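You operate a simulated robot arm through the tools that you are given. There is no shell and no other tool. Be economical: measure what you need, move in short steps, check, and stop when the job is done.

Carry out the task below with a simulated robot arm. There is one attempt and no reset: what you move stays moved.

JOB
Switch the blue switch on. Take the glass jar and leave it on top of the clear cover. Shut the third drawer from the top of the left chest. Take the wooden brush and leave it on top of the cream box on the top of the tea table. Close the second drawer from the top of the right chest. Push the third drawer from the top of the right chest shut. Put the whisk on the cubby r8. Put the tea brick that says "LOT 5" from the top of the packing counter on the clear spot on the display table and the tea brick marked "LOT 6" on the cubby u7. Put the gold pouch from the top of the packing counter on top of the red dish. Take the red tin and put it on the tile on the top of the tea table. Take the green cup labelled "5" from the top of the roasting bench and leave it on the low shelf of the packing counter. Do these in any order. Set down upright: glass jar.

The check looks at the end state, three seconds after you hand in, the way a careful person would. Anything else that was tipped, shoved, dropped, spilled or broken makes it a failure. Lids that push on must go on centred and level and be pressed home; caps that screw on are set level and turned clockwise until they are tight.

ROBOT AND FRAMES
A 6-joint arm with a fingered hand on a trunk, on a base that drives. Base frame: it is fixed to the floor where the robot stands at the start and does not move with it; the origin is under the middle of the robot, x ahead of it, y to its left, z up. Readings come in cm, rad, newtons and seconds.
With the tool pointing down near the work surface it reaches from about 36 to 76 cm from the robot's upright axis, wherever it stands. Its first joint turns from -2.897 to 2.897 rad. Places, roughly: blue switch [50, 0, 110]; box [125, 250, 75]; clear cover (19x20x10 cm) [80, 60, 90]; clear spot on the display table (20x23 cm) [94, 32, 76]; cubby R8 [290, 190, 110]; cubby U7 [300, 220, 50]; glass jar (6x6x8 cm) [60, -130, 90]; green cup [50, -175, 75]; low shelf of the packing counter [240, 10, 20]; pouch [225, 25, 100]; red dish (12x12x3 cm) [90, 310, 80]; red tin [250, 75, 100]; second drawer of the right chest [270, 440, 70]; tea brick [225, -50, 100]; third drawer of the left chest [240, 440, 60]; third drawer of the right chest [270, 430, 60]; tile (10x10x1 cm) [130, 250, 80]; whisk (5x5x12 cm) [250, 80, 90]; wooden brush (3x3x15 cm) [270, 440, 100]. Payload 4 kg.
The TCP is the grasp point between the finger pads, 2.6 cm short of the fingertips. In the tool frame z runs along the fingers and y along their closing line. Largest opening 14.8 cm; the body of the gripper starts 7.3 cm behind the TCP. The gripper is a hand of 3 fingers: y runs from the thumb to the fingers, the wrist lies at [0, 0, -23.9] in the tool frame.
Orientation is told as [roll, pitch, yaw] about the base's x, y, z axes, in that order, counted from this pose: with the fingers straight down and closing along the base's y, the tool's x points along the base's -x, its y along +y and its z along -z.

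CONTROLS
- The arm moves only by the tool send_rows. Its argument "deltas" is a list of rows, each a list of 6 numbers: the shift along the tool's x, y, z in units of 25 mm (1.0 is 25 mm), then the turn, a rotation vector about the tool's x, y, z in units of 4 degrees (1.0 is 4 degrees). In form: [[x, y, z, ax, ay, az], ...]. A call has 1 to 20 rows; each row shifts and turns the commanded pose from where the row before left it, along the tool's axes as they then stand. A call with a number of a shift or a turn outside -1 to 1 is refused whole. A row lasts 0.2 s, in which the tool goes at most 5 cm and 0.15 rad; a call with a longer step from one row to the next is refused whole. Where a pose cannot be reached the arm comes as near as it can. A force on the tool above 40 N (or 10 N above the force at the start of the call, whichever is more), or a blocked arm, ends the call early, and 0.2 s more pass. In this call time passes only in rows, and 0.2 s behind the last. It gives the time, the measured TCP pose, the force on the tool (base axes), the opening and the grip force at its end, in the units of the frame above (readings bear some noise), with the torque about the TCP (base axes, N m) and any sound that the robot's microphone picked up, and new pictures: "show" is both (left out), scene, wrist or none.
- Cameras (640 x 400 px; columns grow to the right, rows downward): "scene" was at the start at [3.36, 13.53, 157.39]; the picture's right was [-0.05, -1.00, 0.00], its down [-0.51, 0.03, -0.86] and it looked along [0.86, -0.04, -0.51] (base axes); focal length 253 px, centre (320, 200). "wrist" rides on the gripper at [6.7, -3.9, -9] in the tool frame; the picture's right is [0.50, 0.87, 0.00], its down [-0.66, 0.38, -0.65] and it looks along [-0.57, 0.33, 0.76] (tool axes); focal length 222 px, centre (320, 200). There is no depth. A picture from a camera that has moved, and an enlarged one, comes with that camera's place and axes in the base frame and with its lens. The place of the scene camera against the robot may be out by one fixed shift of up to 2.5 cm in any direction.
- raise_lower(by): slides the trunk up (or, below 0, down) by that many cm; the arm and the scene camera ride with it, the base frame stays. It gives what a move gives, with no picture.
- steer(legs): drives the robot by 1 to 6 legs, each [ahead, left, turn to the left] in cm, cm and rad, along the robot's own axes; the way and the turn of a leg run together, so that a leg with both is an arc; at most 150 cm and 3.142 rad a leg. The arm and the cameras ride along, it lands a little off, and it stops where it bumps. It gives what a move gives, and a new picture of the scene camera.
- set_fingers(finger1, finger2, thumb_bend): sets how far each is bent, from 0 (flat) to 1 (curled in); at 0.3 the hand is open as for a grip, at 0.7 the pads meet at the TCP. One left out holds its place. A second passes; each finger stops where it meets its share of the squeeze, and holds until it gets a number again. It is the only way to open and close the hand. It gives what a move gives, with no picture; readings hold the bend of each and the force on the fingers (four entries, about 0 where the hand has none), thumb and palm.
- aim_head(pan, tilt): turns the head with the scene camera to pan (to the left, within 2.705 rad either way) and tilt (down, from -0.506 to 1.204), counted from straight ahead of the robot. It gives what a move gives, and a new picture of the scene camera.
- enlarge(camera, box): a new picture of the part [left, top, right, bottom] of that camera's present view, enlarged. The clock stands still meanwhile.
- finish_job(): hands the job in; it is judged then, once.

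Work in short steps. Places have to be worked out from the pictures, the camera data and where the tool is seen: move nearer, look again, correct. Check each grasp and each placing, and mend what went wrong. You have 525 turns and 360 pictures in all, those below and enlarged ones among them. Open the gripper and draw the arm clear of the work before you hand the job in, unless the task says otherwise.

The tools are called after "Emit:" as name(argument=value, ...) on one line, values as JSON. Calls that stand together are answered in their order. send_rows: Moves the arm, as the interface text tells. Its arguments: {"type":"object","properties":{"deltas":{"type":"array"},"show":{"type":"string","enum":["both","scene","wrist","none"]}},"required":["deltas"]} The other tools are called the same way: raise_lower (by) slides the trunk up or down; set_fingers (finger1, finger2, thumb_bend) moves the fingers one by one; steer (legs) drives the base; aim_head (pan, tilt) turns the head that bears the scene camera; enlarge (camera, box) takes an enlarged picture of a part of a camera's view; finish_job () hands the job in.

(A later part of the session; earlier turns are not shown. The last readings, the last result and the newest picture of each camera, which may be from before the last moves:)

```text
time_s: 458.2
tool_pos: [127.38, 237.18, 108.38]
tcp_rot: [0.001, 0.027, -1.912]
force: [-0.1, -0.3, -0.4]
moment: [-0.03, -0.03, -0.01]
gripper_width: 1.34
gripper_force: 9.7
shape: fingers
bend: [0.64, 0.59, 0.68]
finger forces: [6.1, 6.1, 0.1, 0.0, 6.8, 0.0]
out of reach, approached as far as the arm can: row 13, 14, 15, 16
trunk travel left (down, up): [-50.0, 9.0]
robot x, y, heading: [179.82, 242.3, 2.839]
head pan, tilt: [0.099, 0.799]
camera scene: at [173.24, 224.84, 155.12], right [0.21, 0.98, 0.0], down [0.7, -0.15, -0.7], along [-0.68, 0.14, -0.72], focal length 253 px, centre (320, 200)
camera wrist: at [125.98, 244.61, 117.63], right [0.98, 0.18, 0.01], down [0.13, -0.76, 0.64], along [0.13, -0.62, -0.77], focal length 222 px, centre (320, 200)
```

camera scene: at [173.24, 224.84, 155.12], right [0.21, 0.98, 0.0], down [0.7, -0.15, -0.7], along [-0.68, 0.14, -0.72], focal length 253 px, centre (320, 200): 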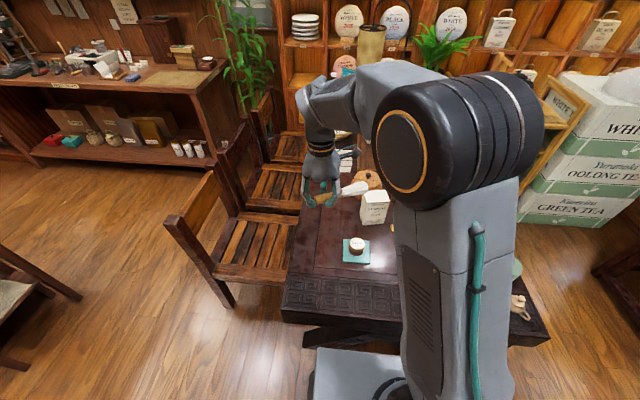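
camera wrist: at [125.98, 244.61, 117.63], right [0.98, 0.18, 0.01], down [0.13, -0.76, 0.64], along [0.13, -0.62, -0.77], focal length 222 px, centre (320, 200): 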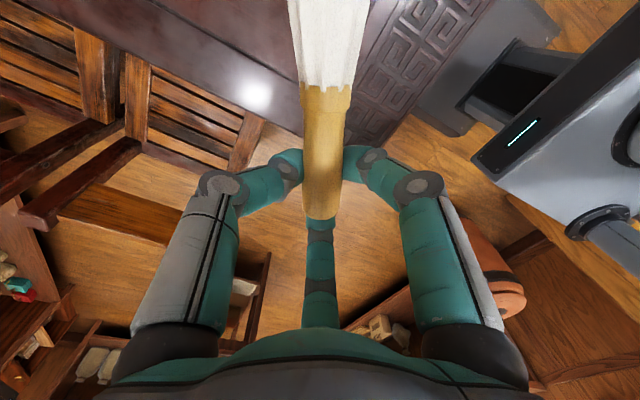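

Rotate back ~27° (bristles towards ≈76°) and continue to over the box.

Emit:
send_rows(deltas=[[0, 0, 0, 0, 0, 1], [0, 0, 0, 0, 0, 1], [0, 0, 0, 0, 0, 1], [0, 0, 0, 0, 0, 1], [0, 0, 0, 0, 0, 1], [0, 0, 0, 0, 0, 1], [0, 0, 0, 0, 0, 1], [0, -0.945, 0, 0, 0, 0], [0, -0.945, 0, 0, 0, 0], [0, -0.945, 0, 0, 0, 0], [0, -0.945, 0, 0, 0, 0], [0, -0.945, 0, 0, 0, 0], [0, -0.945, 0, 0, 0, 0], [0, -0.945, 0, 0, 0, 0], [0, -0.945, 0, 0, 0, 0], [0, -0.945, 0, 0, 0, 0], [0, -0.945, 0, 0, 0, 0], [0, -0.945, 0, 0, 0, 0]], show="both")

```text
time_s: 462.0
tool_pos: [112.19, 254.44, 106.57]
tcp_rot: [-0.006, 0.024, -2.394]
force: [-0.1, -0.7, -0.9]
moment: [0.0, 0.05, 0.0]
gripper_width: 1.31
gripper_force: 9.5
shape: fingers
bend: [0.64, 0.59, 0.68]
finger forces: [6.1, 6.1, 0.0, 0.0, 6.6, 0.0]
out of reach, approached as far as the arm can: row 17, 18
trunk travel left (down, up): [-50.0, 9.0]
robot x, y, heading: [179.87, 242.76, 2.837]
head pan, tilt: [0.099, 0.799]
camera scene: at [173.25, 224.83, 155.12], right [0.21, 0.98, 0.0], down [0.7, -0.15, -0.7], along [-0.68, 0.14, -0.72], focal length 253 px, centre (320, 200)
camera wrist: at [114.5, 261.65, 115.71], right [0.96, -0.3, 0.01], down [-0.23, -0.74, 0.64], along [-0.18, -0.61, -0.77], focal length 222 px, centre (320, 200)
```

scene: 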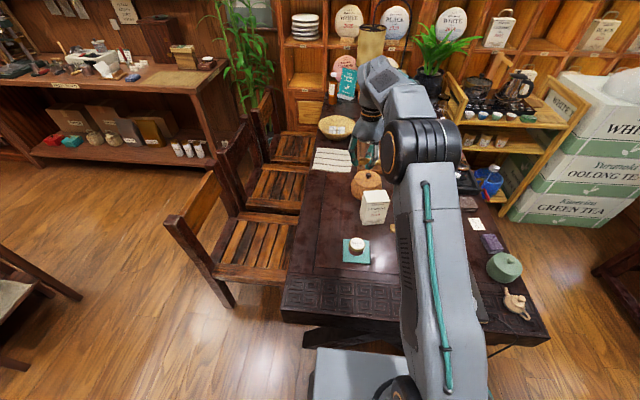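
wrist: 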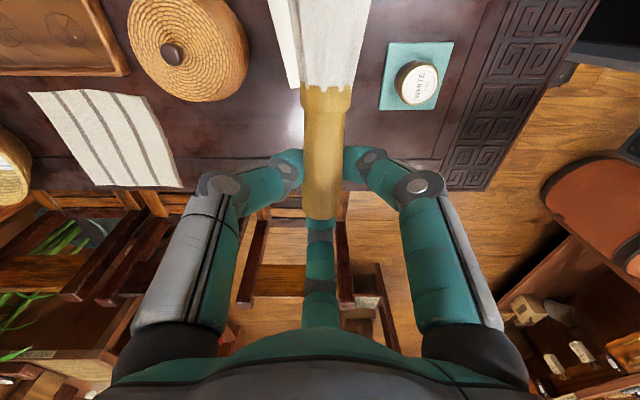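

Emit:
enlarge(camera="wrist", box=[220, 0, 420, 125])

Emit:
enlarge(camera="scene", box=[310, 110, 450, 250])

```text
3.20 times, centred on (320, 62) of wrist
camera zoom: at [114.5, 261.65, 115.71], right [0.96, -0.3, 0.01], down [-0.23, -0.74, 0.64], along [-0.18, -0.61, -0.77], focal length 711 px, centre (320, 640)
```

zoom: 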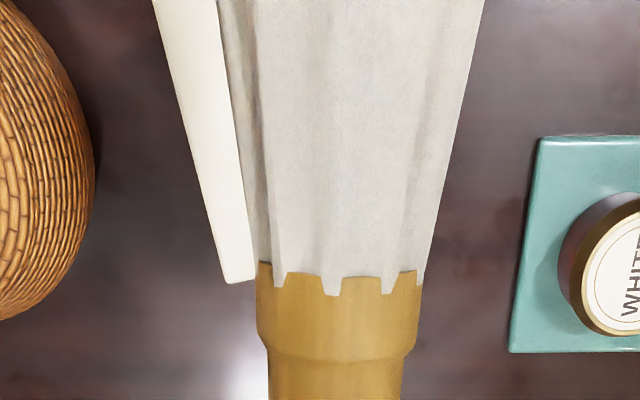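

```text
2.86 times, centred on (380, 180) of scene
camera zoom: at [173.25, 224.83, 155.12], right [0.21, 0.98, 0.0], down [0.7, -0.15, -0.7], along [-0.68, 0.14, -0.72], focal length 724 px, centre (149, 257)
```

zoom: 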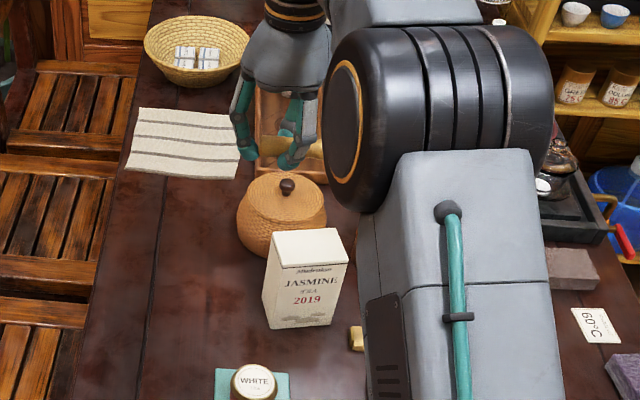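

Box top centre ≈(113,260.2); brush centre is over it. Descend.

Emit:
send_rows(deltas=[[0, -0.2, 0.8, 0, 0, 0], [0, 0, 1, 0, 0, 0], [0, 0, 1, 0, 0, 0], [0, 0, 1, 0, 0, 0], [0, 0, 0.8, 0, 0, 0], [0, 0, 0.6, 0, 0, 0]], show="both")

Emit:
enlarge(camera="scene", box=[310, 110, 450, 250])

```text
time_s: 463.4
tool_pos: [112.03, 255.16, 93.3]
tcp_rot: [-0.001, 0.024, -2.39]
force: [1.0, 0.6, 0.0]
moment: [-0.04, -0.01, 0.01]
gripper_width: 1.31
gripper_force: 9.1
shape: fingers
bend: [0.64, 0.6, 0.68]
finger forces: [5.9, 6.0, 0.0, 0.0, 6.5, 0.1]
trunk travel left (down, up): [-50.0, 9.0]
robot x, y, heading: [180.12, 242.58, 2.834]
head pan, tilt: [0.099, 0.799]
camera scene: at [173.23, 224.83, 155.12], right [0.21, 0.98, 0.0], down [0.7, -0.15, -0.7], along [-0.68, 0.14, -0.72], focal length 253 px, centre (320, 200)
camera wrist: at [114.1, 262.37, 102.51], right [0.96, -0.29, 0.01], down [-0.23, -0.73, 0.64], along [-0.18, -0.61, -0.77], focal length 222 px, centre (320, 200)
```

scene: 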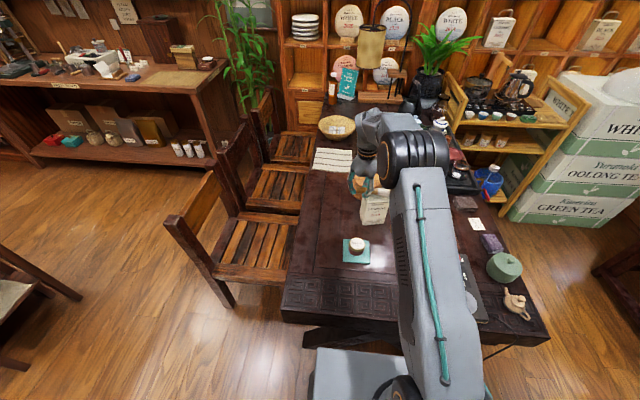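
wrist: 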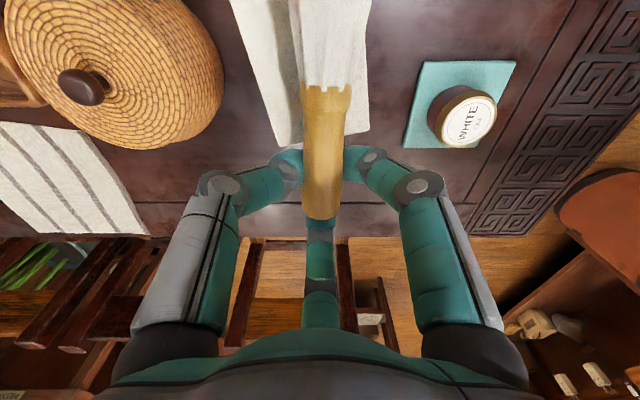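

```text
2.86 times, centred on (380, 180) of scene
camera zoom: at [173.23, 224.83, 155.12], right [0.21, 0.98, 0.0], down [0.7, -0.15, -0.7], along [-0.68, 0.14, -0.72], focal length 724 px, centre (149, 257)
```

zoom: 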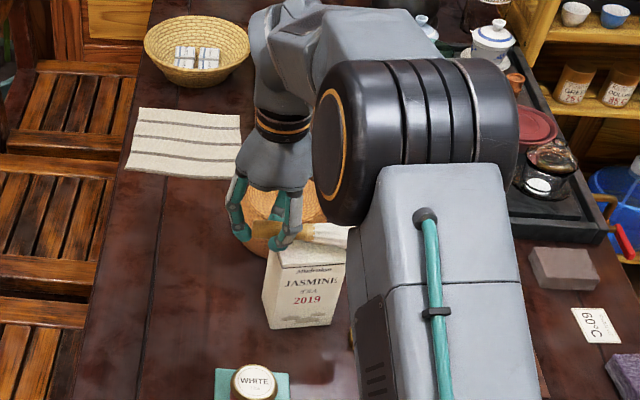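

Box spans 0.6–9 cm along the brush from the grip – balanced. Lower slowly to contact.

Emit:
send_rows(deltas=[[0, 0, 0.5, 0, 0, 0], [0, 0, 0.4, 0, 0, 0], [0, 0, 0.2, 0, 0, 0], [0, 0, 0.15, 0, 0, 0], [0, 0, 0.15, 0, 0, 0]], show="none")

```text
time_s: 464.2
tool_pos: [111.72, 255.23, 91.68]
tcp_rot: [-0.018, 0.015, -2.386]
force: [2.1, -0.6, 15.3]
moment: [0.13, 0.02, -0.04]
gripper_width: 1.23
gripper_force: 21.7
shape: fingers
bend: [0.63, 0.59, 0.72]
finger forces: [8.4, 7.9, 0.0, 0.0, 27.1, 0.0]
trunk travel left (down, up): [-50.0, 9.0]
robot x, y, heading: [180.39, 242.27, 2.837]
head pan, tilt: [0.099, 0.799]
stopped in row 3: the force on the tool passed its limit at 45 N (the readings are from after the stop); the commanded pose is now the measured one
```

Contact (box top ≈89). Raise 3 mm to unload, then view.

Emit:
send_rows(deltas=[[0, 0, -0.14, 0, 0, 0]], show="wrist")

Emit:
enlarge(camera="scene", box=[310, 130, 430, 240])

```text
time_s: 464.6
tool_pos: [111.85, 255.15, 91.76]
tcp_rot: [-0.014, 0.018, -2.387]
force: [1.2, 0.2, 6.9]
moment: [0.07, -0.03, -0.03]
gripper_width: 1.29
gripper_force: 14.7
shape: fingers
bend: [0.63, 0.59, 0.68]
finger forces: [6.9, 6.4, 0.1, 0.0, 15.9, 0.0]
trunk travel left (down, up): [-50.0, 9.0]
robot x, y, heading: [180.08, 242.28, 2.836]
head pan, tilt: [0.099, 0.799]
camera wrist: at [114.05, 262.45, 100.95], right [0.96, -0.29, 0.0], down [-0.22, -0.74, 0.64], along [-0.19, -0.61, -0.77], focal length 222 px, centre (320, 200)
```

wrist: 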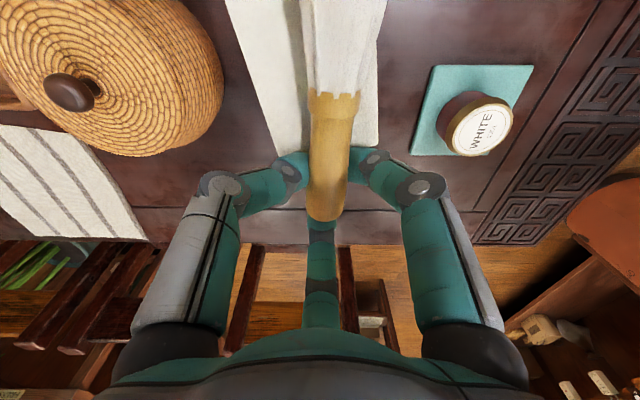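

```text
3.64 times, centred on (370, 185) of scene
camera zoom: at [173.32, 224.82, 155.11], right [0.21, 0.98, 0.0], down [0.7, -0.15, -0.7], along [-0.68, 0.14, -0.72], focal length 922 px, centre (138, 254)
```

zoom: 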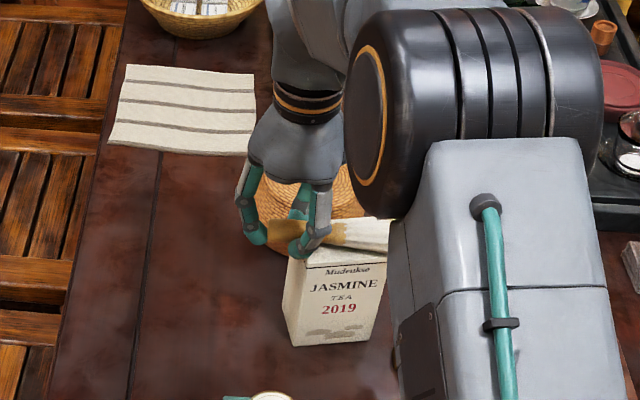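

Brush sits on the box. Relieve slightly more and release.

Emit:
send_rows(deltas=[[0, 0, -0.1, 0, 0, 0]], show="none")

Emit:
set_fingers(finger1=0.56, finger2=0.5, thumb_bend=0.56)

Emit:
enlarge(camera="wrist", box=[160, 0, 480, 250])

```text
time_s: 465.0
tool_pos: [111.83, 255.28, 91.87]
tcp_rot: [-0.013, 0.017, -2.388]
force: [-0.3, -0.7, -0.3]
moment: [-0.01, 0.01, 0.03]
gripper_width: 1.3
gripper_force: 9.5
shape: fingers
bend: [0.63, 0.59, 0.69]
finger forces: [6.2, 6.1, 0.1, 0.0, 7.1, 0.0]
trunk travel left (down, up): [-50.0, 9.0]
robot x, y, heading: [179.37, 242.49, 2.837]
head pan, tilt: [0.099, 0.799]
```

```text
time_s: 466.0
tool_pos: [111.74, 255.18, 92.12]
tcp_rot: [-0.015, 0.017, -2.389]
force: [0.0, -5.1, 17.6]
moment: [0.21, 0.35, -0.03]
gripper_width: 3.49
gripper_force: 9.6
shape: fingers
bend: [0.57, 0.5, 0.59]
finger forces: [1.8, 0.1, 0.0, 0.0, 17.8, 0.0]
trunk travel left (down, up): [-50.0, 9.0]
robot x, y, heading: [179.87, 242.3, 2.83]
head pan, tilt: [0.099, 0.799]
```

```text
1.60 times, centred on (320, 125) of wrist
camera zoom: at [114.07, 262.39, 101.32], right [0.96, -0.29, -0.01], down [-0.22, -0.74, 0.64], along [-0.19, -0.61, -0.77], focal length 355 px, centre (320, 320)
```

zoom: 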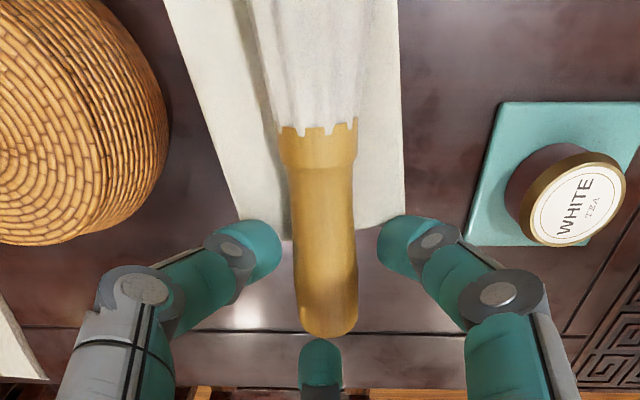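

Brush lies along the box top. Rise gently.

Emit:
send_rows(deltas=[[0, 0, -0.2, 0, 0, 0], [0, 0, -0.3, 0, 0, 0], [0, 0, -0.5, 0, 0, 0], [0, 0, -0.8, 0, 0, 0]], show="wrist")

```text
time_s: 467.0
tool_pos: [111.63, 254.97, 96.53]
tcp_rot: [-0.013, 0.015, -2.387]
force: [0.5, 1.2, 0.7]
moment: [0.0, 0.0, 0.0]
gripper_width: 4.19
gripper_force: 0.1
shape: fingers
bend: [0.56, 0.5, 0.56]
finger forces: [0.1, 0.1, 0.1, 0.0, 0.0, 0.0]
trunk travel left (down, up): [-50.0, 9.0]
robot x, y, heading: [179.56, 242.32, 2.83]
head pan, tilt: [0.099, 0.799]
camera wrist: at [114.03, 262.2, 105.73], right [0.96, -0.29, 0.0], down [-0.22, -0.74, 0.64], along [-0.19, -0.61, -0.77], focal length 222 px, centre (320, 200)
```

wrist: 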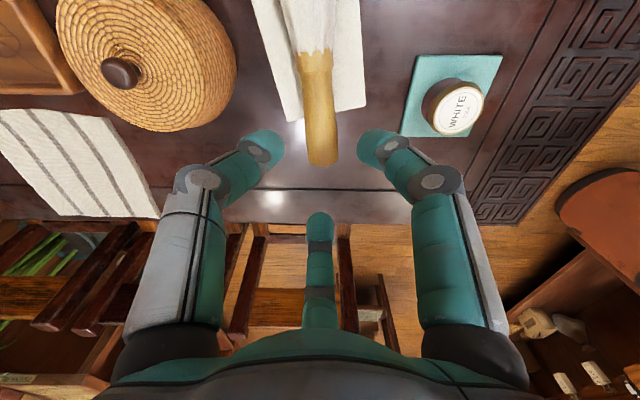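

Good. Rise, retract and unwind the wrist.

Emit:
send_rows(deltas=[[0, 0, -1, 0, 0, 0], [0, 0, -1, 0, 0, 0], [0, 0, -1, 0, 0, 0], [0, 0, -1, 0, 0, 0], [0.6, 0.8, -0.4, 0, 0, 0], [0.6, 0.8, -0.4, 0, 0, 0], [0.6, 0.8, -0.4, 0, 0, 0], [0.6, 0.8, -0.4, 0, 0, 0], [0.6, 0.8, -0.4, 0, 0, 0], [0.6, 0.8, -0.4, 0, 0, 0]], show="none")

Emit:
send_rows(deltas=[[0, 0, 0, 0, 0, 1], [0, 0, 0, 0, 0, 1], [0, 0, 0, 0, 0, 1], [0, 0, 0, 0, 0, 1], [0, 0, 0, 0, 0, 1], [0, 0, 0, 0, 0, 1], [0, 0, 0, 0, 0, 1], [0, 0, 0, 0, 0, 1], [0, 0, 0, 0, 0, 1], [0, 0, 0, 0, 0, 1], [0, 0, 0, 0, 0, 1], [0, 0, 0, 0, 0, 1], [0, 0, 0, 0, 0, 1], [0, 0, 0, 0, 0, 1], [0, 0, 0, 0, 0, 1]], show="scene")

Emit:
enlarge(camera="scene", box=[310, 130, 430, 260])

```text
time_s: 469.2
tool_pos: [126.48, 252.14, 112.56]
tcp_rot: [-0.013, 0.016, -2.388]
force: [-0.2, -0.2, -0.1]
moment: [0.03, 0.01, 0.0]
gripper_width: 4.2
gripper_force: 0.0
shape: fingers
bend: [0.56, 0.5, 0.56]
finger forces: [0.1, 0.0, 0.0, 0.0, 0.1, 0.0]
trunk travel left (down, up): [-50.0, 9.0]
robot x, y, heading: [179.9, 242.69, 2.832]
head pan, tilt: [0.099, 0.799]
```

```text
time_s: 472.4
tool_pos: [126.44, 252.22, 112.51]
tcp_rot: [-0.021, -0.004, 2.848]
force: [0.4, 0.1, 0.6]
moment: [-0.02, 0.01, 0.02]
gripper_width: 4.24
gripper_force: 0.0
shape: fingers
bend: [0.56, 0.5, 0.56]
finger forces: [0.0, 0.0, 0.0, 0.0, 0.1, 0.0]
trunk travel left (down, up): [-50.0, 9.0]
robot x, y, heading: [179.59, 242.7, 2.835]
head pan, tilt: [0.099, 0.799]
camera scene: at [173.24, 224.83, 155.12], right [0.21, 0.98, 0.0], down [0.7, -0.15, -0.7], along [-0.68, 0.14, -0.72], focal length 253 px, centre (320, 200)
```

scene: 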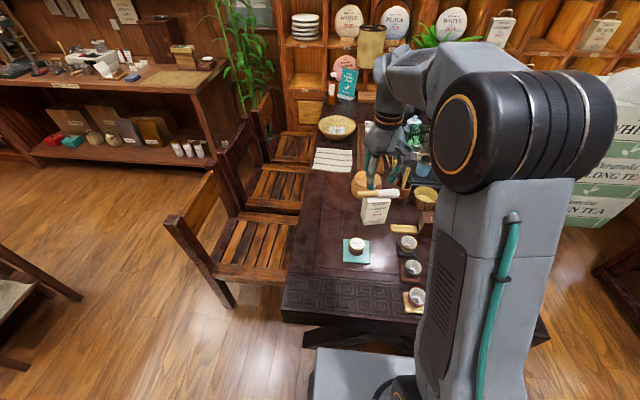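

```text
3.08 times, centred on (370, 195) of scene
camera zoom: at [173.24, 224.83, 155.12], right [0.21, 0.98, 0.0], down [0.7, -0.15, -0.7], along [-0.68, 0.14, -0.72], focal length 780 px, centre (166, 215)
```

zoom: 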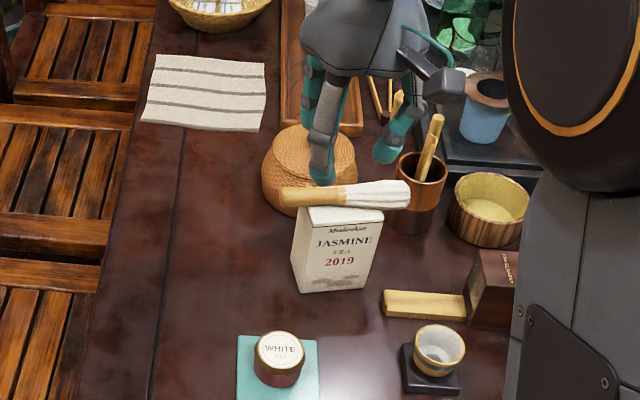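

Brush rests well on the cream box. Next the gold pouch: retract, back off, turn and drive to the packing counter.

Emit:
send_rows(deltas=[[0.5, 0, -0.9, 0, 0, 0], [0.5, 0, -0.9, 0, 0, 0], [0.3, 0, -0.9, 0, 0, 0], [0, 0, -0.9, 0, 0, 0], [0, 0, -0.9, 0, 0, 0], [0, 0, -0.9, 0, 0, 0]], show="none")

Emit:
steer(legs=[[-23, 0, 0], [0, 0, -3.125], [0, -150, 0], [0, -39, 0], [22, 0, 0]])

Emit:
aim_head(pan=0.1, tilt=0.8)

```text
time_s: 473.8
tool_pos: [129.34, 251.06, 126.16]
tcp_rot: [-0.022, -0.003, 2.85]
force: [-0.5, 0.3, 0.6]
moment: [0.03, 0.02, -0.02]
gripper_width: 4.21
gripper_force: 0.0
shape: fingers
bend: [0.56, 0.5, 0.56]
finger forces: [0.1, 0.0, 0.1, 0.0, 0.0, 0.0]
trunk travel left (down, up): [-50.0, 9.0]
robot x, y, heading: [179.54, 242.52, 2.834]
head pan, tilt: [0.099, 0.799]
```

```text
time_s: 493.3
tool_pos: [215.63, 38.94, 125.95]
tcp_rot: [-0.021, -0.001, -0.295]
force: [-0.3, 1.1, 0.9]
moment: [-0.01, -0.01, -0.02]
gripper_width: 4.2
gripper_force: 0.2
shape: fingers
bend: [0.56, 0.5, 0.56]
finger forces: [0.0, 0.1, 0.0, 0.0, 0.0, 0.0]
trunk travel left (down, up): [-50.0, 9.0]
robot x, y, heading: [164.98, 47.85, -0.304]
head pan, tilt: [0.099, 0.799]
camera scene: at [172.43, 60.85, 155.12], right [-0.21, -0.98, 0.0], down [-0.7, 0.15, -0.7], along [0.68, -0.14, -0.72], focal length 253 px, centre (320, 200)
```

scene: 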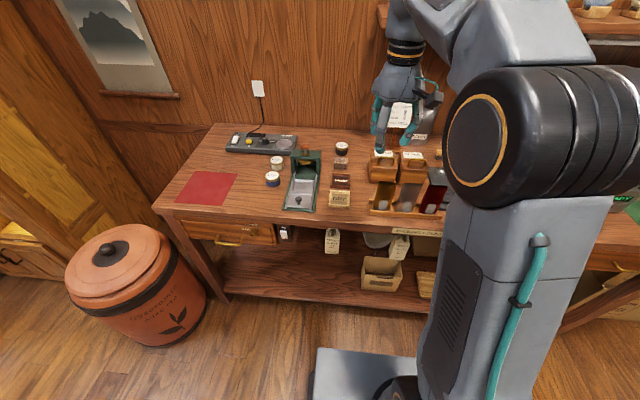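

```text
time_s: 493.9
tool_pos: [215.7, 38.85, 125.94]
tcp_rot: [-0.021, -0.003, -0.294]
force: [0.3, 0.4, 0.2]
moment: [0.05, -0.03, -0.02]
gripper_width: 4.22
gripper_force: 0.0
shape: fingers
bend: [0.56, 0.5, 0.56]
finger forces: [0.1, 0.0, 0.1, 0.1, 0.1, 0.0]
trunk travel left (down, up): [-50.0, 9.0]
robot x, y, heading: [165.53, 47.43, -0.305]
head pan, tilt: [0.099, 0.799]
camera scene: at [172.39, 60.86, 155.12], right [-0.21, -0.98, 0.0], down [-0.7, 0.15, -0.7], along [0.68, -0.14, -0.72], focal length 253 px, centre (320, 200)
```

scene: 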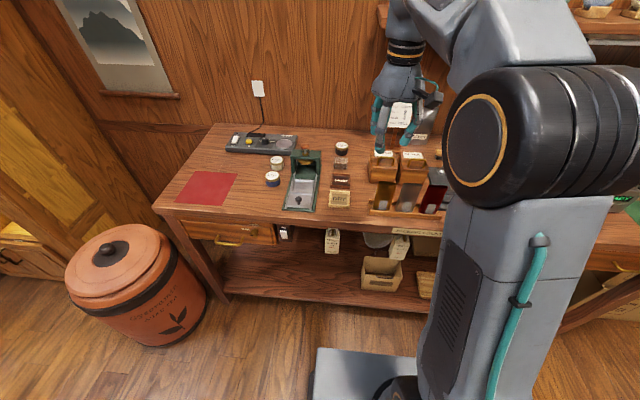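

Emit:
enlarge(camera="scene", box=[350, 140, 450, 225])

```text
4.71 times, centred on (400, 182) of scene
camera zoom: at [172.39, 60.86, 155.12], right [-0.21, -0.98, 0.0], down [-0.7, 0.15, -0.7], along [0.68, -0.14, -0.72], focal length 1193 px, centre (-56, 282)
```

zoom: 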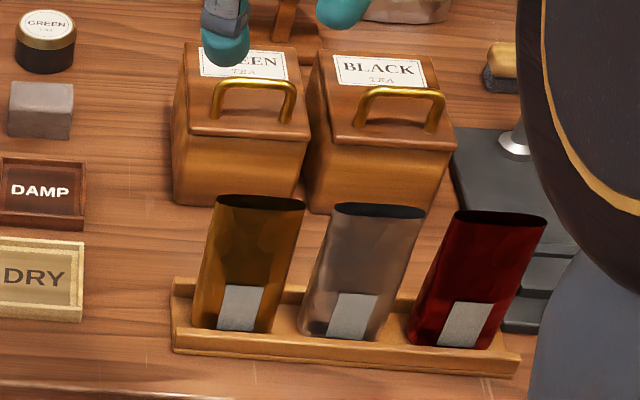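

Gold pouch ≈(226,29), 6 cm wide, thin; left end free. I rotate the hand so one finger takes its left end and two take front/back, then hover.

Emit:
set_fingers(finger1=0.42, finger2=0.42, thumb_bend=0.42)

Emit:
send_rows(deltas=[[-0.85, -0.4, 0.7, 0, 0, 0], [-0.85, -0.4, 0.7, 0, 0, 0], [-0.85, -0.4, 0.7, 0, 0, 0], [-0.85, -0.4, 0.7, 0, 0, 0], [-0.85, -0.4, 0.7, 0, 0, 0.75], [-0.85, -0.4, 0.7, 0, 0, 1], [0, 0, 0, 0, 0, 1], [0, 0, 0, 0, 0, 1], [0, 0, 0, 0, 0, 1], [0, 0, 0, 0, 0, 1], [0, 0, 0, 0, 0, 1], [0, 0, 0, 0, 0, 1], [0, 0, 0, 0, 0, 1], [0, 0, 0, 0, 0, 1], [0, 0, 0, 0, 0, 1], [0, 0, 0, 0, 0, 1], [0, 0, 0, 0, 0, 1], [0, 0, 0, 0, 0, 1], [0, 0, 0, 0, 0, 1]], show="wrist")

```text
time_s: 494.9
tool_pos: [215.58, 38.83, 126.08]
tcp_rot: [-0.021, -0.003, -0.296]
force: [-0.1, 0.5, 0.5]
moment: [-0.02, 0.01, 0.0]
gripper_width: 8.79
gripper_force: 0.0
shape: fingers
bend: [0.42, 0.42, 0.42]
finger forces: [0.1, 0.0, 0.1, 0.0, 0.0, 0.1]
trunk travel left (down, up): [-50.0, 9.0]
robot x, y, heading: [165.09, 47.46, -0.31]
head pan, tilt: [0.099, 0.799]
```

```text
time_s: 498.9
tool_pos: [225.92, 29.0, 115.51]
tcp_rot: [-0.008, -0.018, -1.327]
force: [0.7, 0.3, 0.6]
moment: [0.02, 0.03, 0.0]
gripper_width: 8.82
gripper_force: 0.0
shape: fingers
bend: [0.42, 0.42, 0.42]
finger forces: [0.0, 0.1, 0.0, 0.0, 0.1, 0.0]
trunk travel left (down, up): [-50.0, 9.0]
robot x, y, heading: [165.03, 47.62, -0.307]
head pan, tilt: [0.099, 0.799]
camera wrist: at [220.51, 34.84, 124.52], right [0.72, 0.69, -0.02], down [0.53, -0.53, 0.66], along [0.45, -0.49, -0.75], focal length 222 px, centre (320, 200)
```

wrist: 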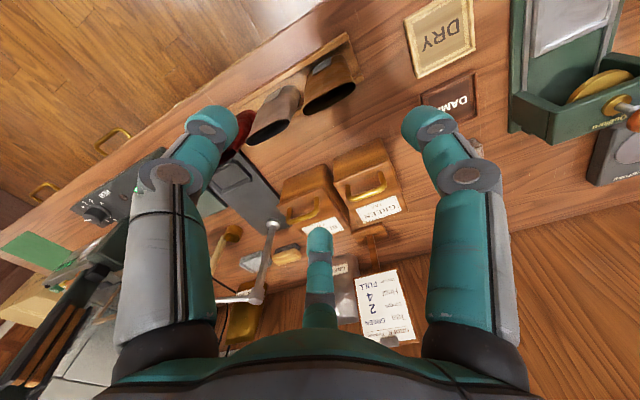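

Emit:
enlarge(camera="wrist", box=[220, 20, 412, 140])

```text
3.33 times, centred on (316, 80) of wrist
camera zoom: at [220.51, 34.84, 124.52], right [0.72, 0.69, -0.02], down [0.53, -0.53, 0.66], along [0.45, -0.49, -0.75], focal length 740 px, centre (333, 600)
```

zoom: 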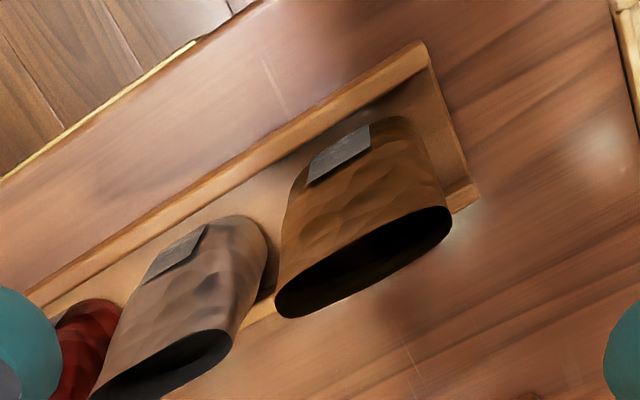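

Pouch axis ≈(225.9,29.9). Adjust and descend to z≈97.

Emit:
send_rows(deltas=[[0.31, 0.08, 0.8, 0, 0, 0], [0, 0, 1, 0, 0, 0], [0, 0, 1, 0, 0, 0], [0, 0, 1, 0, 0, 0], [0, 0, 1, 0, 0, 0]], show="wrist")

```text
time_s: 500.1
tool_pos: [225.72, 29.76, 103.54]
tcp_rot: [-0.009, -0.018, -1.325]
force: [0.1, -0.2, 0.6]
moment: [0.02, -0.02, 0.02]
gripper_width: 8.8
gripper_force: 0.0
shape: fingers
bend: [0.42, 0.42, 0.42]
finger forces: [0.0, 0.1, 0.0, 0.0, 0.0, 0.0]
trunk travel left (down, up): [-50.0, 9.0]
robot x, y, heading: [164.89, 47.72, -0.308]
head pan, tilt: [0.099, 0.799]
camera wrist: at [220.45, 35.5, 112.57], right [0.72, 0.7, -0.02], down [0.53, -0.53, 0.66], along [0.45, -0.49, -0.75], focal length 222 px, centre (320, 200)
```

wrist: 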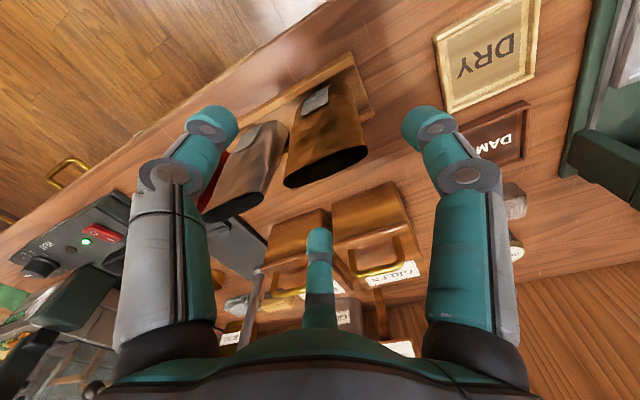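

Clear of the grey pouch. Descend 6.5 cm and grip gently.

Emit:
send_rows(deltas=[[-0.1, 0.15, 0.7, 0, 0, 0], [0, 0, 0.7, 0, 0, 0], [0, 0, 0.7, 0, 0, 0], [0, 0, 0.5, 0, 0, 0]], show="wrist")

Emit:
set_fingers(finger1=0.62, finger2=0.62, thumb_bend=0.62)

Emit:
enlarge(camera="wrist", box=[160, 60, 480, 280])

```text
time_s: 501.1
tool_pos: [226.18, 29.61, 97.1]
tcp_rot: [-0.01, -0.02, -1.325]
force: [-0.3, 0.5, 0.8]
moment: [-0.02, 0.01, 0.0]
gripper_width: 8.81
gripper_force: 0.0
shape: fingers
bend: [0.42, 0.42, 0.42]
finger forces: [0.0, 0.0, 0.0, 0.0, 0.1, 0.0]
trunk travel left (down, up): [-50.0, 9.0]
robot x, y, heading: [165.05, 47.63, -0.308]
head pan, tilt: [0.099, 0.799]
camera wrist: at [220.8, 35.27, 106.14], right [0.72, 0.7, -0.02], down [0.53, -0.53, 0.66], along [0.45, -0.49, -0.75], focal length 222 px, centre (320, 200)
```

wrist: 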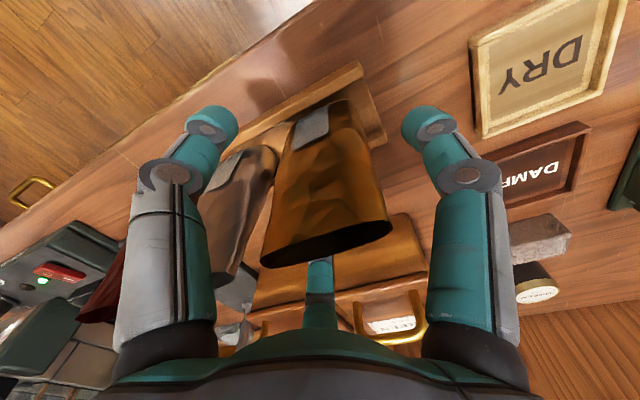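

```text
time_s: 502.1
tool_pos: [226.13, 29.45, 97.21]
tcp_rot: [-0.009, -0.02, -1.324]
force: [0.1, -0.2, -0.1]
moment: [0.0, -0.01, -0.01]
gripper_width: 2.76
gripper_force: 2.0
shape: fingers
bend: [0.61, 0.6, 0.61]
finger forces: [1.2, 1.4, 0.1, 0.0, 1.5, 0.0]
trunk travel left (down, up): [-50.0, 9.0]
robot x, y, heading: [164.95, 47.84, -0.309]
head pan, tilt: [0.099, 0.799]
```

```text
1.82 times, centred on (320, 170) of wrist
camera zoom: at [220.79, 35.27, 106.17], right [0.72, 0.7, -0.02], down [0.53, -0.53, 0.66], along [0.45, -0.49, -0.75], focal length 404 px, centre (320, 254)
```

zoom: 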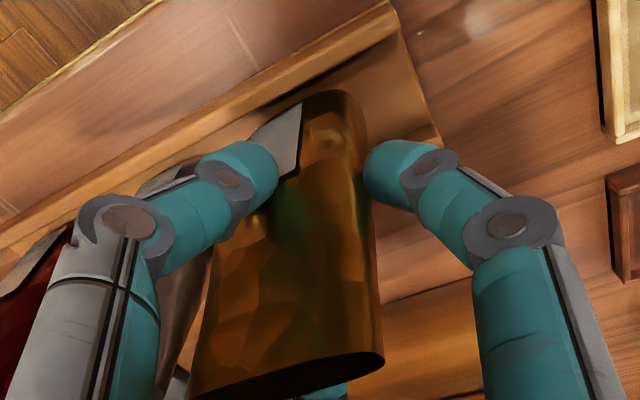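

Light contact; squeeze a bit more and lift.

Emit:
set_fingers(finger1=0.67, finger2=0.67, thumb_bend=0.67)

Emit:
send_rows(deltas=[[0, 0, -0.4, 0, 0, 0], [0, 0, -0.6, 0, 0, 0], [0, 0, -0.8, 0, 0, 0], [0, 0, -0.8, 0, 0, 0]], show="wrist")

```text
time_s: 503.1
tool_pos: [226.19, 29.44, 97.22]
tcp_rot: [-0.009, -0.019, -1.326]
force: [-0.3, 0.9, -0.4]
moment: [0.01, 0.01, 0.0]
gripper_width: 2.53
gripper_force: 7.9
shape: fingers
bend: [0.61, 0.6, 0.63]
finger forces: [4.8, 5.1, 0.0, 0.0, 5.8, 0.0]
trunk travel left (down, up): [-50.0, 9.0]
robot x, y, heading: [165.0, 47.07, -0.309]
head pan, tilt: [0.099, 0.799]
```

```text
time_s: 504.1
tool_pos: [226.25, 29.62, 103.89]
tcp_rot: [-0.009, -0.02, -1.325]
force: [0.1, -0.9, 0.4]
moment: [-0.04, 0.02, 0.0]
gripper_width: 2.5
gripper_force: 7.7
shape: fingers
bend: [0.61, 0.6, 0.63]
finger forces: [4.8, 5.0, 0.1, 0.1, 5.7, 0.0]
trunk travel left (down, up): [-50.0, 9.0]
robot x, y, heading: [164.99, 47.73, -0.304]
head pan, tilt: [0.099, 0.799]
camera wrist: at [220.86, 35.34, 112.72], right [0.72, 0.7, -0.02], down [0.53, -0.53, 0.66], along [0.45, -0.48, -0.75], focal length 222 px, centre (320, 200)
```

wrist: 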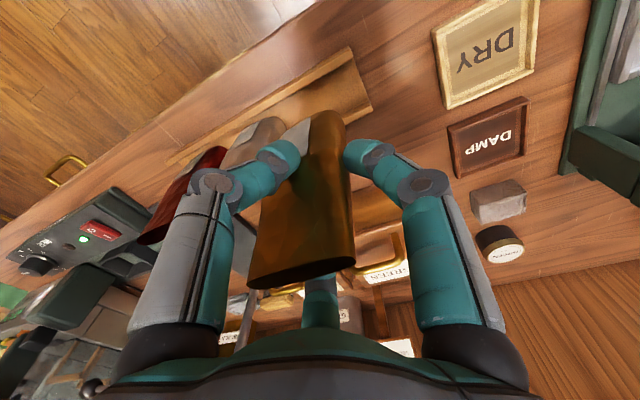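

Pouch held. Lift, retract and carry it around to the tea table's far side.

Emit:
send_rows(deltas=[[0, 0, -1, 0, 0, 0], [0, 0, -1, 0, 0, 0], [0, 0, -1, 0, 0, 0], [0.45, -0.77, -1, 0, 0, 0], [0.45, -0.77, -1, 0, 0, 0], [0.45, -0.77, -1, 0, 0, 0], [0.45, -0.77, -1, 0, 0, 0], [0.45, -0.77, -1, 0, 0, 0], [0.45, -0.77, -0.8, 0, 0, 0]], show="none")

Emit:
steer(legs=[[-17, 0, 0.02], [0, 150, 0], [0, 126, 0], [0, 0, 3.141]])

Emit:
aim_head(pan=0.2, tilt=0.6)

```text
time_s: 506.1
tool_pos: [213.66, 33.75, 125.67]
tcp_rot: [-0.009, -0.021, -1.325]
force: [-0.7, -0.8, -0.1]
moment: [0.01, 0.0, 0.0]
gripper_width: 2.45
gripper_force: 7.3
shape: fingers
bend: [0.61, 0.6, 0.63]
finger forces: [4.6, 5.1, 0.1, 0.1, 5.7, 0.1]
trunk travel left (down, up): [-50.0, 9.0]
robot x, y, heading: [164.67, 47.49, -0.311]
head pan, tilt: [0.099, 0.799]
```

```text
time_s: 528.0
tool_pos: [173.59, 332.63, 125.61]
tcp_rot: [-0.008, -0.019, 1.88]
force: [-0.7, -0.6, -0.8]
moment: [0.0, 0.02, 0.01]
gripper_width: 2.42
gripper_force: 7.8
shape: fingers
bend: [0.61, 0.6, 0.63]
finger forces: [4.7, 4.9, 0.0, 0.0, 5.2, 0.1]
trunk travel left (down, up): [-50.0, 9.0]
robot x, y, heading: [223.08, 322.06, 2.895]
head pan, tilt: [0.099, 0.799]
camera scene: at [217.29, 303.74, 155.12], right [0.14, 0.99, 0.0], down [0.71, -0.1, -0.7], along [-0.69, 0.1, -0.72], focal length 253 px, centre (320, 200)
```

scene: 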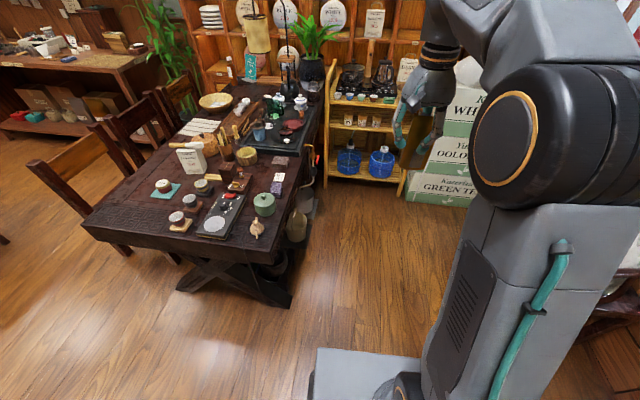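

```text
time_s: 528.7
tool_pos: [173.46, 332.61, 125.49]
tcp_rot: [-0.009, -0.02, 1.88]
force: [0.9, -0.4, -0.6]
moment: [-0.02, 0.01, 0.0]
gripper_width: 2.41
gripper_force: 7.5
shape: fingers
bend: [0.61, 0.6, 0.63]
finger forces: [4.6, 4.9, 0.0, 0.0, 5.2, 0.0]
trunk travel left (down, up): [-50.0, 9.0]
robot x, y, heading: [223.11, 321.82, 2.896]
head pan, tilt: [0.201, 0.6]
camera scene: at [216.45, 302.96, 156.8], right [0.04, 1.0, 0.0], down [0.56, -0.03, -0.82], along [-0.82, 0.04, -0.57], focal length 253 px, centre (320, 200)
```

scene: 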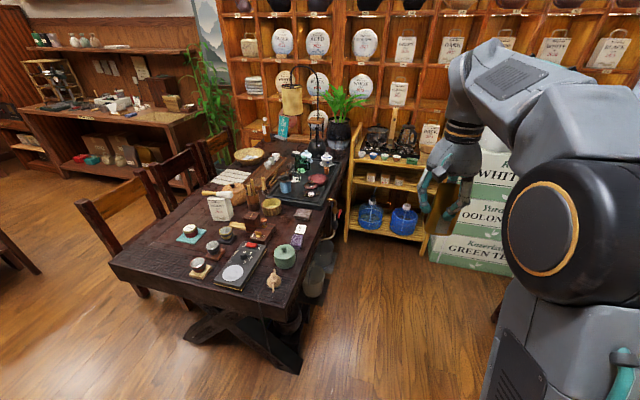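

Far side of the table is free. Red dish ≈(86,307). Drive alongside.

Emit:
steer(legs=[[85, 0, 0]])

Emit:
aim_head(pan=0.7, tilt=0.8)

```text
time_s: 533.2
tool_pos: [91.51, 352.0, 125.59]
tcp_rot: [-0.009, -0.019, 1.895]
force: [-0.8, 0.6, 0.9]
moment: [0.0, -0.03, -0.03]
gripper_width: 2.42
gripper_force: 6.9
shape: fingers
bend: [0.61, 0.6, 0.63]
finger forces: [4.5, 4.9, 0.0, 0.0, 5.3, 0.0]
trunk travel left (down, up): [-50.0, 9.0]
robot x, y, heading: [140.9, 341.83, 2.907]
head pan, tilt: [0.201, 0.6]
camera scene: at [134.67, 322.78, 156.81], right [0.03, 1.0, 0.0], down [0.56, -0.02, -0.83], along [-0.82, 0.03, -0.56], focal length 253 px, centre (320, 200)
```

scene: 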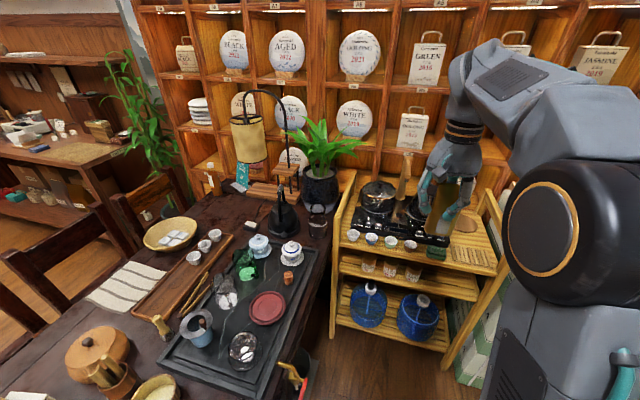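

```text
time_s: 534.1
tool_pos: [91.43, 351.84, 125.61]
tcp_rot: [-0.009, -0.019, 1.895]
force: [-0.1, 0.4, 0.6]
moment: [0.02, -0.01, 0.01]
gripper_width: 2.42
gripper_force: 7.4
shape: fingers
bend: [0.61, 0.6, 0.63]
finger forces: [4.7, 4.9, 0.0, 0.0, 5.3, 0.1]
trunk travel left (down, up): [-50.0, 9.0]
robot x, y, heading: [140.93, 341.46, 2.91]
head pan, tilt: [0.7, 0.799]
camera scene: at [136.31, 318.87, 155.13], right [-0.45, 0.89, 0.0], down [0.64, 0.32, -0.7], along [-0.62, -0.31, -0.72], focal length 253 px, centre (320, 200)
```

scene: 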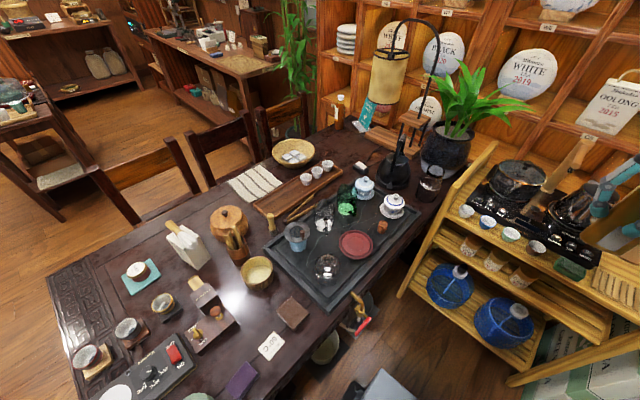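

Dish ≈(85.5,309.5). Rotate the wrist a bit (avoid limits) and carry the pouch over the dish.

Emit:
send_rows(deltas=[[0, 0, 0, 0, 0, -1], [0, 0, 0, 0, 0, -1], [0, 0, 0, 0, 0, -1], [0, 0, 0, 0, 0, -1], [0, 0, 0, 0, 0, -1], [0, 0, 0, 0, 0, -1], [0, 0, 0, 0, 0, -1], [0, 0, 0, 0, 0, -1], [0, 0, 0, 0, 0, -1], [0, 0, 0, 0, 0, -1]], show="none")

Emit:
send_rows(deltas=[[0.42, 0.98, 0, 0, 0, 0], [0.42, 0.98, 0, 0, 0, 0], [0.42, 0.98, 0, 0, 0, 0], [0.42, 0.98, 0, 0, 0, 0], [0.42, 0.98, 0, 0, 0, 0], [0.42, 0.98, 0, 0, 0, 0], [0.42, 0.98, 0, 0, 0, 0], [0.42, 0.98, 0, 0, 0, 0], [0.42, 0.98, 0, 0, 0, 0], [0.42, 0.98, 0, 0, 0, 0], [0.42, 0.98, 0.2, 0, 0, 0], [0.42, 0.98, 0.3, 0, 0, 0], [0.42, 0.98, 0.3, 0, 0, 0], [0.42, 0.98, 0.4, 0, 0, 0], [0.42, 0.98, 0.4, 0, 0, 0], [0.42, 0.98, 0.4, 0, 0, 0]], show="both")

```text
time_s: 536.4
tool_pos: [91.49, 351.91, 125.54]
tcp_rot: [-0.019, -0.008, 2.594]
force: [-0.1, -0.3, -0.6]
moment: [0.0, 0.0, 0.01]
gripper_width: 2.41
gripper_force: 7.0
shape: fingers
bend: [0.61, 0.6, 0.63]
finger forces: [4.6, 5.0, 0.0, 0.0, 5.3, 0.1]
trunk travel left (down, up): [-50.0, 9.0]
robot x, y, heading: [140.9, 341.83, 2.909]
head pan, tilt: [0.7, 0.799]
```

```text
time_s: 539.8
tool_pos: [85.29, 309.77, 119.76]
tcp_rot: [-0.019, -0.009, 2.592]
force: [0.3, -0.6, -0.3]
moment: [-0.02, -0.01, 0.02]
gripper_width: 2.4
gripper_force: 7.2
shape: fingers
bend: [0.61, 0.6, 0.63]
finger forces: [4.5, 4.9, 0.1, 0.0, 5.4, 0.0]
trunk travel left (down, up): [-50.0, 9.0]
robot x, y, heading: [141.02, 341.78, 2.91]
head pan, tilt: [0.7, 0.799]
camera scene: at [136.27, 318.82, 155.12], right [-0.45, 0.89, 0.0], down [0.64, 0.32, -0.7], along [-0.62, -0.31, -0.72], focal length 253 px, centre (320, 200)
camera wrist: at [93.17, 309.31, 128.81], right [-0.03, -1.0, -0.02], down [-0.76, 0.01, 0.65], along [-0.65, 0.03, -0.76], focal length 222 px, centre (320, 200)
```

scene: 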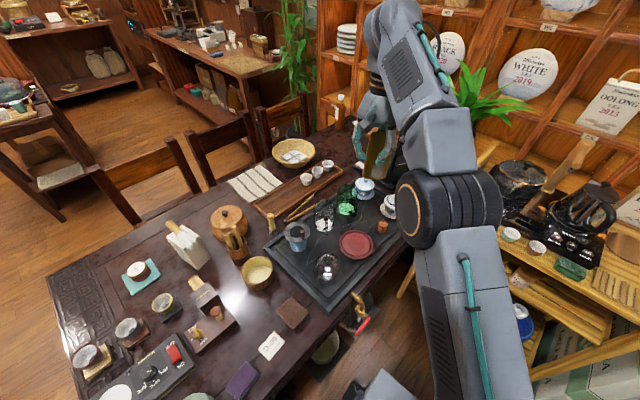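
wrist: 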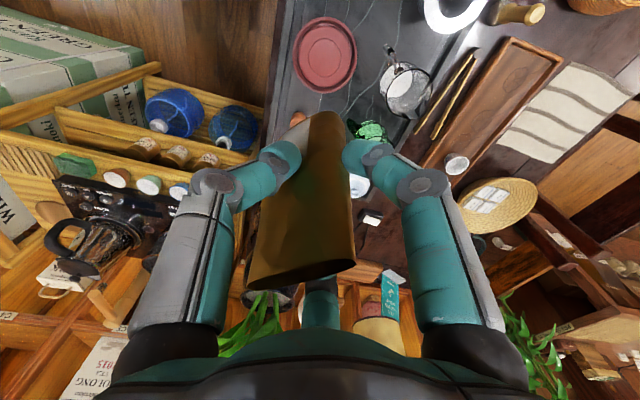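

Dish ≈(86.9,309.3), rim z≈79.5. Adjust and descend.

Emit:
send_rows(deltas=[[0.65, -0.16, 0.6, 0, 0, 0], [0, 0, 1, 0, 0, 0], [0, 0, 1, 0, 0, 0], [0, 0, 1, 0, 0, 0], [0, 0, 1, 0, 0, 0], [0, 0, 1, 0, 0, 0], [0, 0, 1, 0, 0, 0], [0, 0, 1, 0, 0, 0], [0, 0, 1, 0, 0, 0], [0, 0, 1, 0, 0, 0]], show="both")

```text
time_s: 542.0
tool_pos: [87.0, 309.88, 95.47]
tcp_rot: [-0.02, -0.008, 2.592]
force: [-0.4, 0.5, -0.2]
moment: [-0.01, -0.03, -0.05]
gripper_width: 2.34
gripper_force: 7.1
shape: fingers
bend: [0.62, 0.61, 0.63]
finger forces: [4.2, 5.0, 0.0, 0.0, 5.3, 0.0]
trunk travel left (down, up): [-50.0, 9.0]
robot x, y, heading: [140.81, 341.73, 2.911]
head pan, tilt: [0.7, 0.799]
camera scene: at [136.31, 318.86, 155.12], right [-0.45, 0.89, 0.0], down [0.64, 0.32, -0.7], along [-0.62, -0.31, -0.72], focal length 253 px, centre (320, 200)
camera wrist: at [94.79, 309.45, 104.58], right [-0.03, -1.0, -0.02], down [-0.76, 0.01, 0.65], along [-0.65, 0.03, -0.76], focal length 222 px, centre (320, 200)
```

scene: 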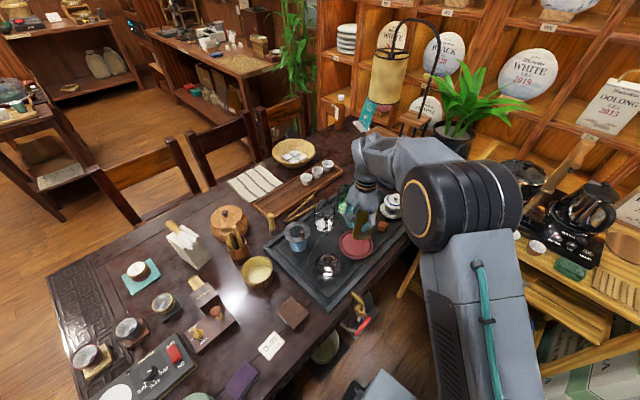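
wrist: 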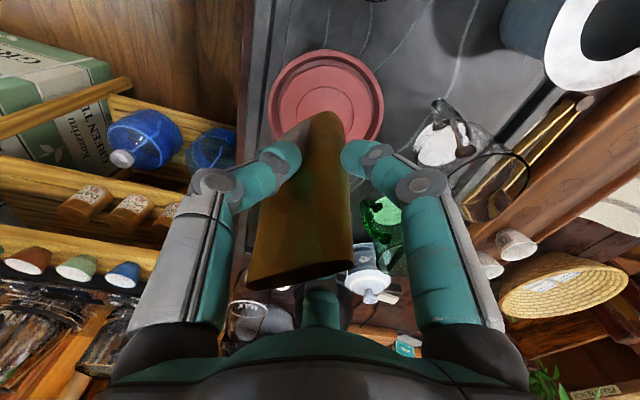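

Axis is over the dish centre. Lower to contact.

Emit:
send_rows(deltas=[[0, 0, 0.9, 0, 0, 0], [0, 0, 0.9, 0, 0, 0], [0, 0, 0.9, 0, 0, 0], [0, 0, 0.5, 0, 0, 0]], show="none")

Emit:
send_rows(deltas=[[0, 0, 0.15, 0, 0, 0], [0, 0, 0.15, 0, 0, 0], [0, 0, 0.15, 0, 0, 0], [0, 0, 0.15, 0, 0, 0]], show="wrist")

```text
time_s: 543.0
tool_pos: [86.9, 309.84, 87.76]
tcp_rot: [-0.018, -0.013, 2.593]
force: [0.4, -1.3, 7.4]
moment: [-0.03, 0.06, 0.01]
gripper_width: 1.84
gripper_force: 8.1
shape: fingers
bend: [0.65, 0.61, 0.64]
finger forces: [2.8, 6.8, 0.0, 0.0, 6.4, 0.0]
trunk travel left (down, up): [-50.0, 9.0]
robot x, y, heading: [141.08, 341.8, 2.908]
head pan, tilt: [0.7, 0.799]
```

```text
time_s: 544.0
tool_pos: [87.02, 309.99, 86.21]
tcp_rot: [-0.018, -0.012, 2.591]
force: [-0.4, 0.9, 8.7]
moment: [-0.02, 0.02, -0.02]
gripper_width: 1.42
gripper_force: 7.4
shape: fingers
bend: [0.66, 0.63, 0.65]
finger forces: [1.0, 4.9, 0.1, 0.0, 5.1, 3.0]
trunk travel left (down, up): [-50.0, 9.0]
robot x, y, heading: [140.62, 341.77, 2.907]
head pan, tilt: [0.7, 0.799]
camera wrist: at [94.78, 309.57, 95.25], right [-0.03, -1.0, -0.02], down [-0.76, 0.01, 0.65], along [-0.65, 0.03, -0.76], focal length 222 px, centre (320, 200)
```

wrist: 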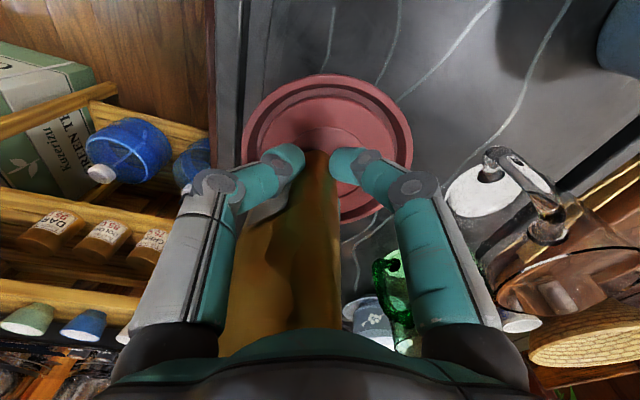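

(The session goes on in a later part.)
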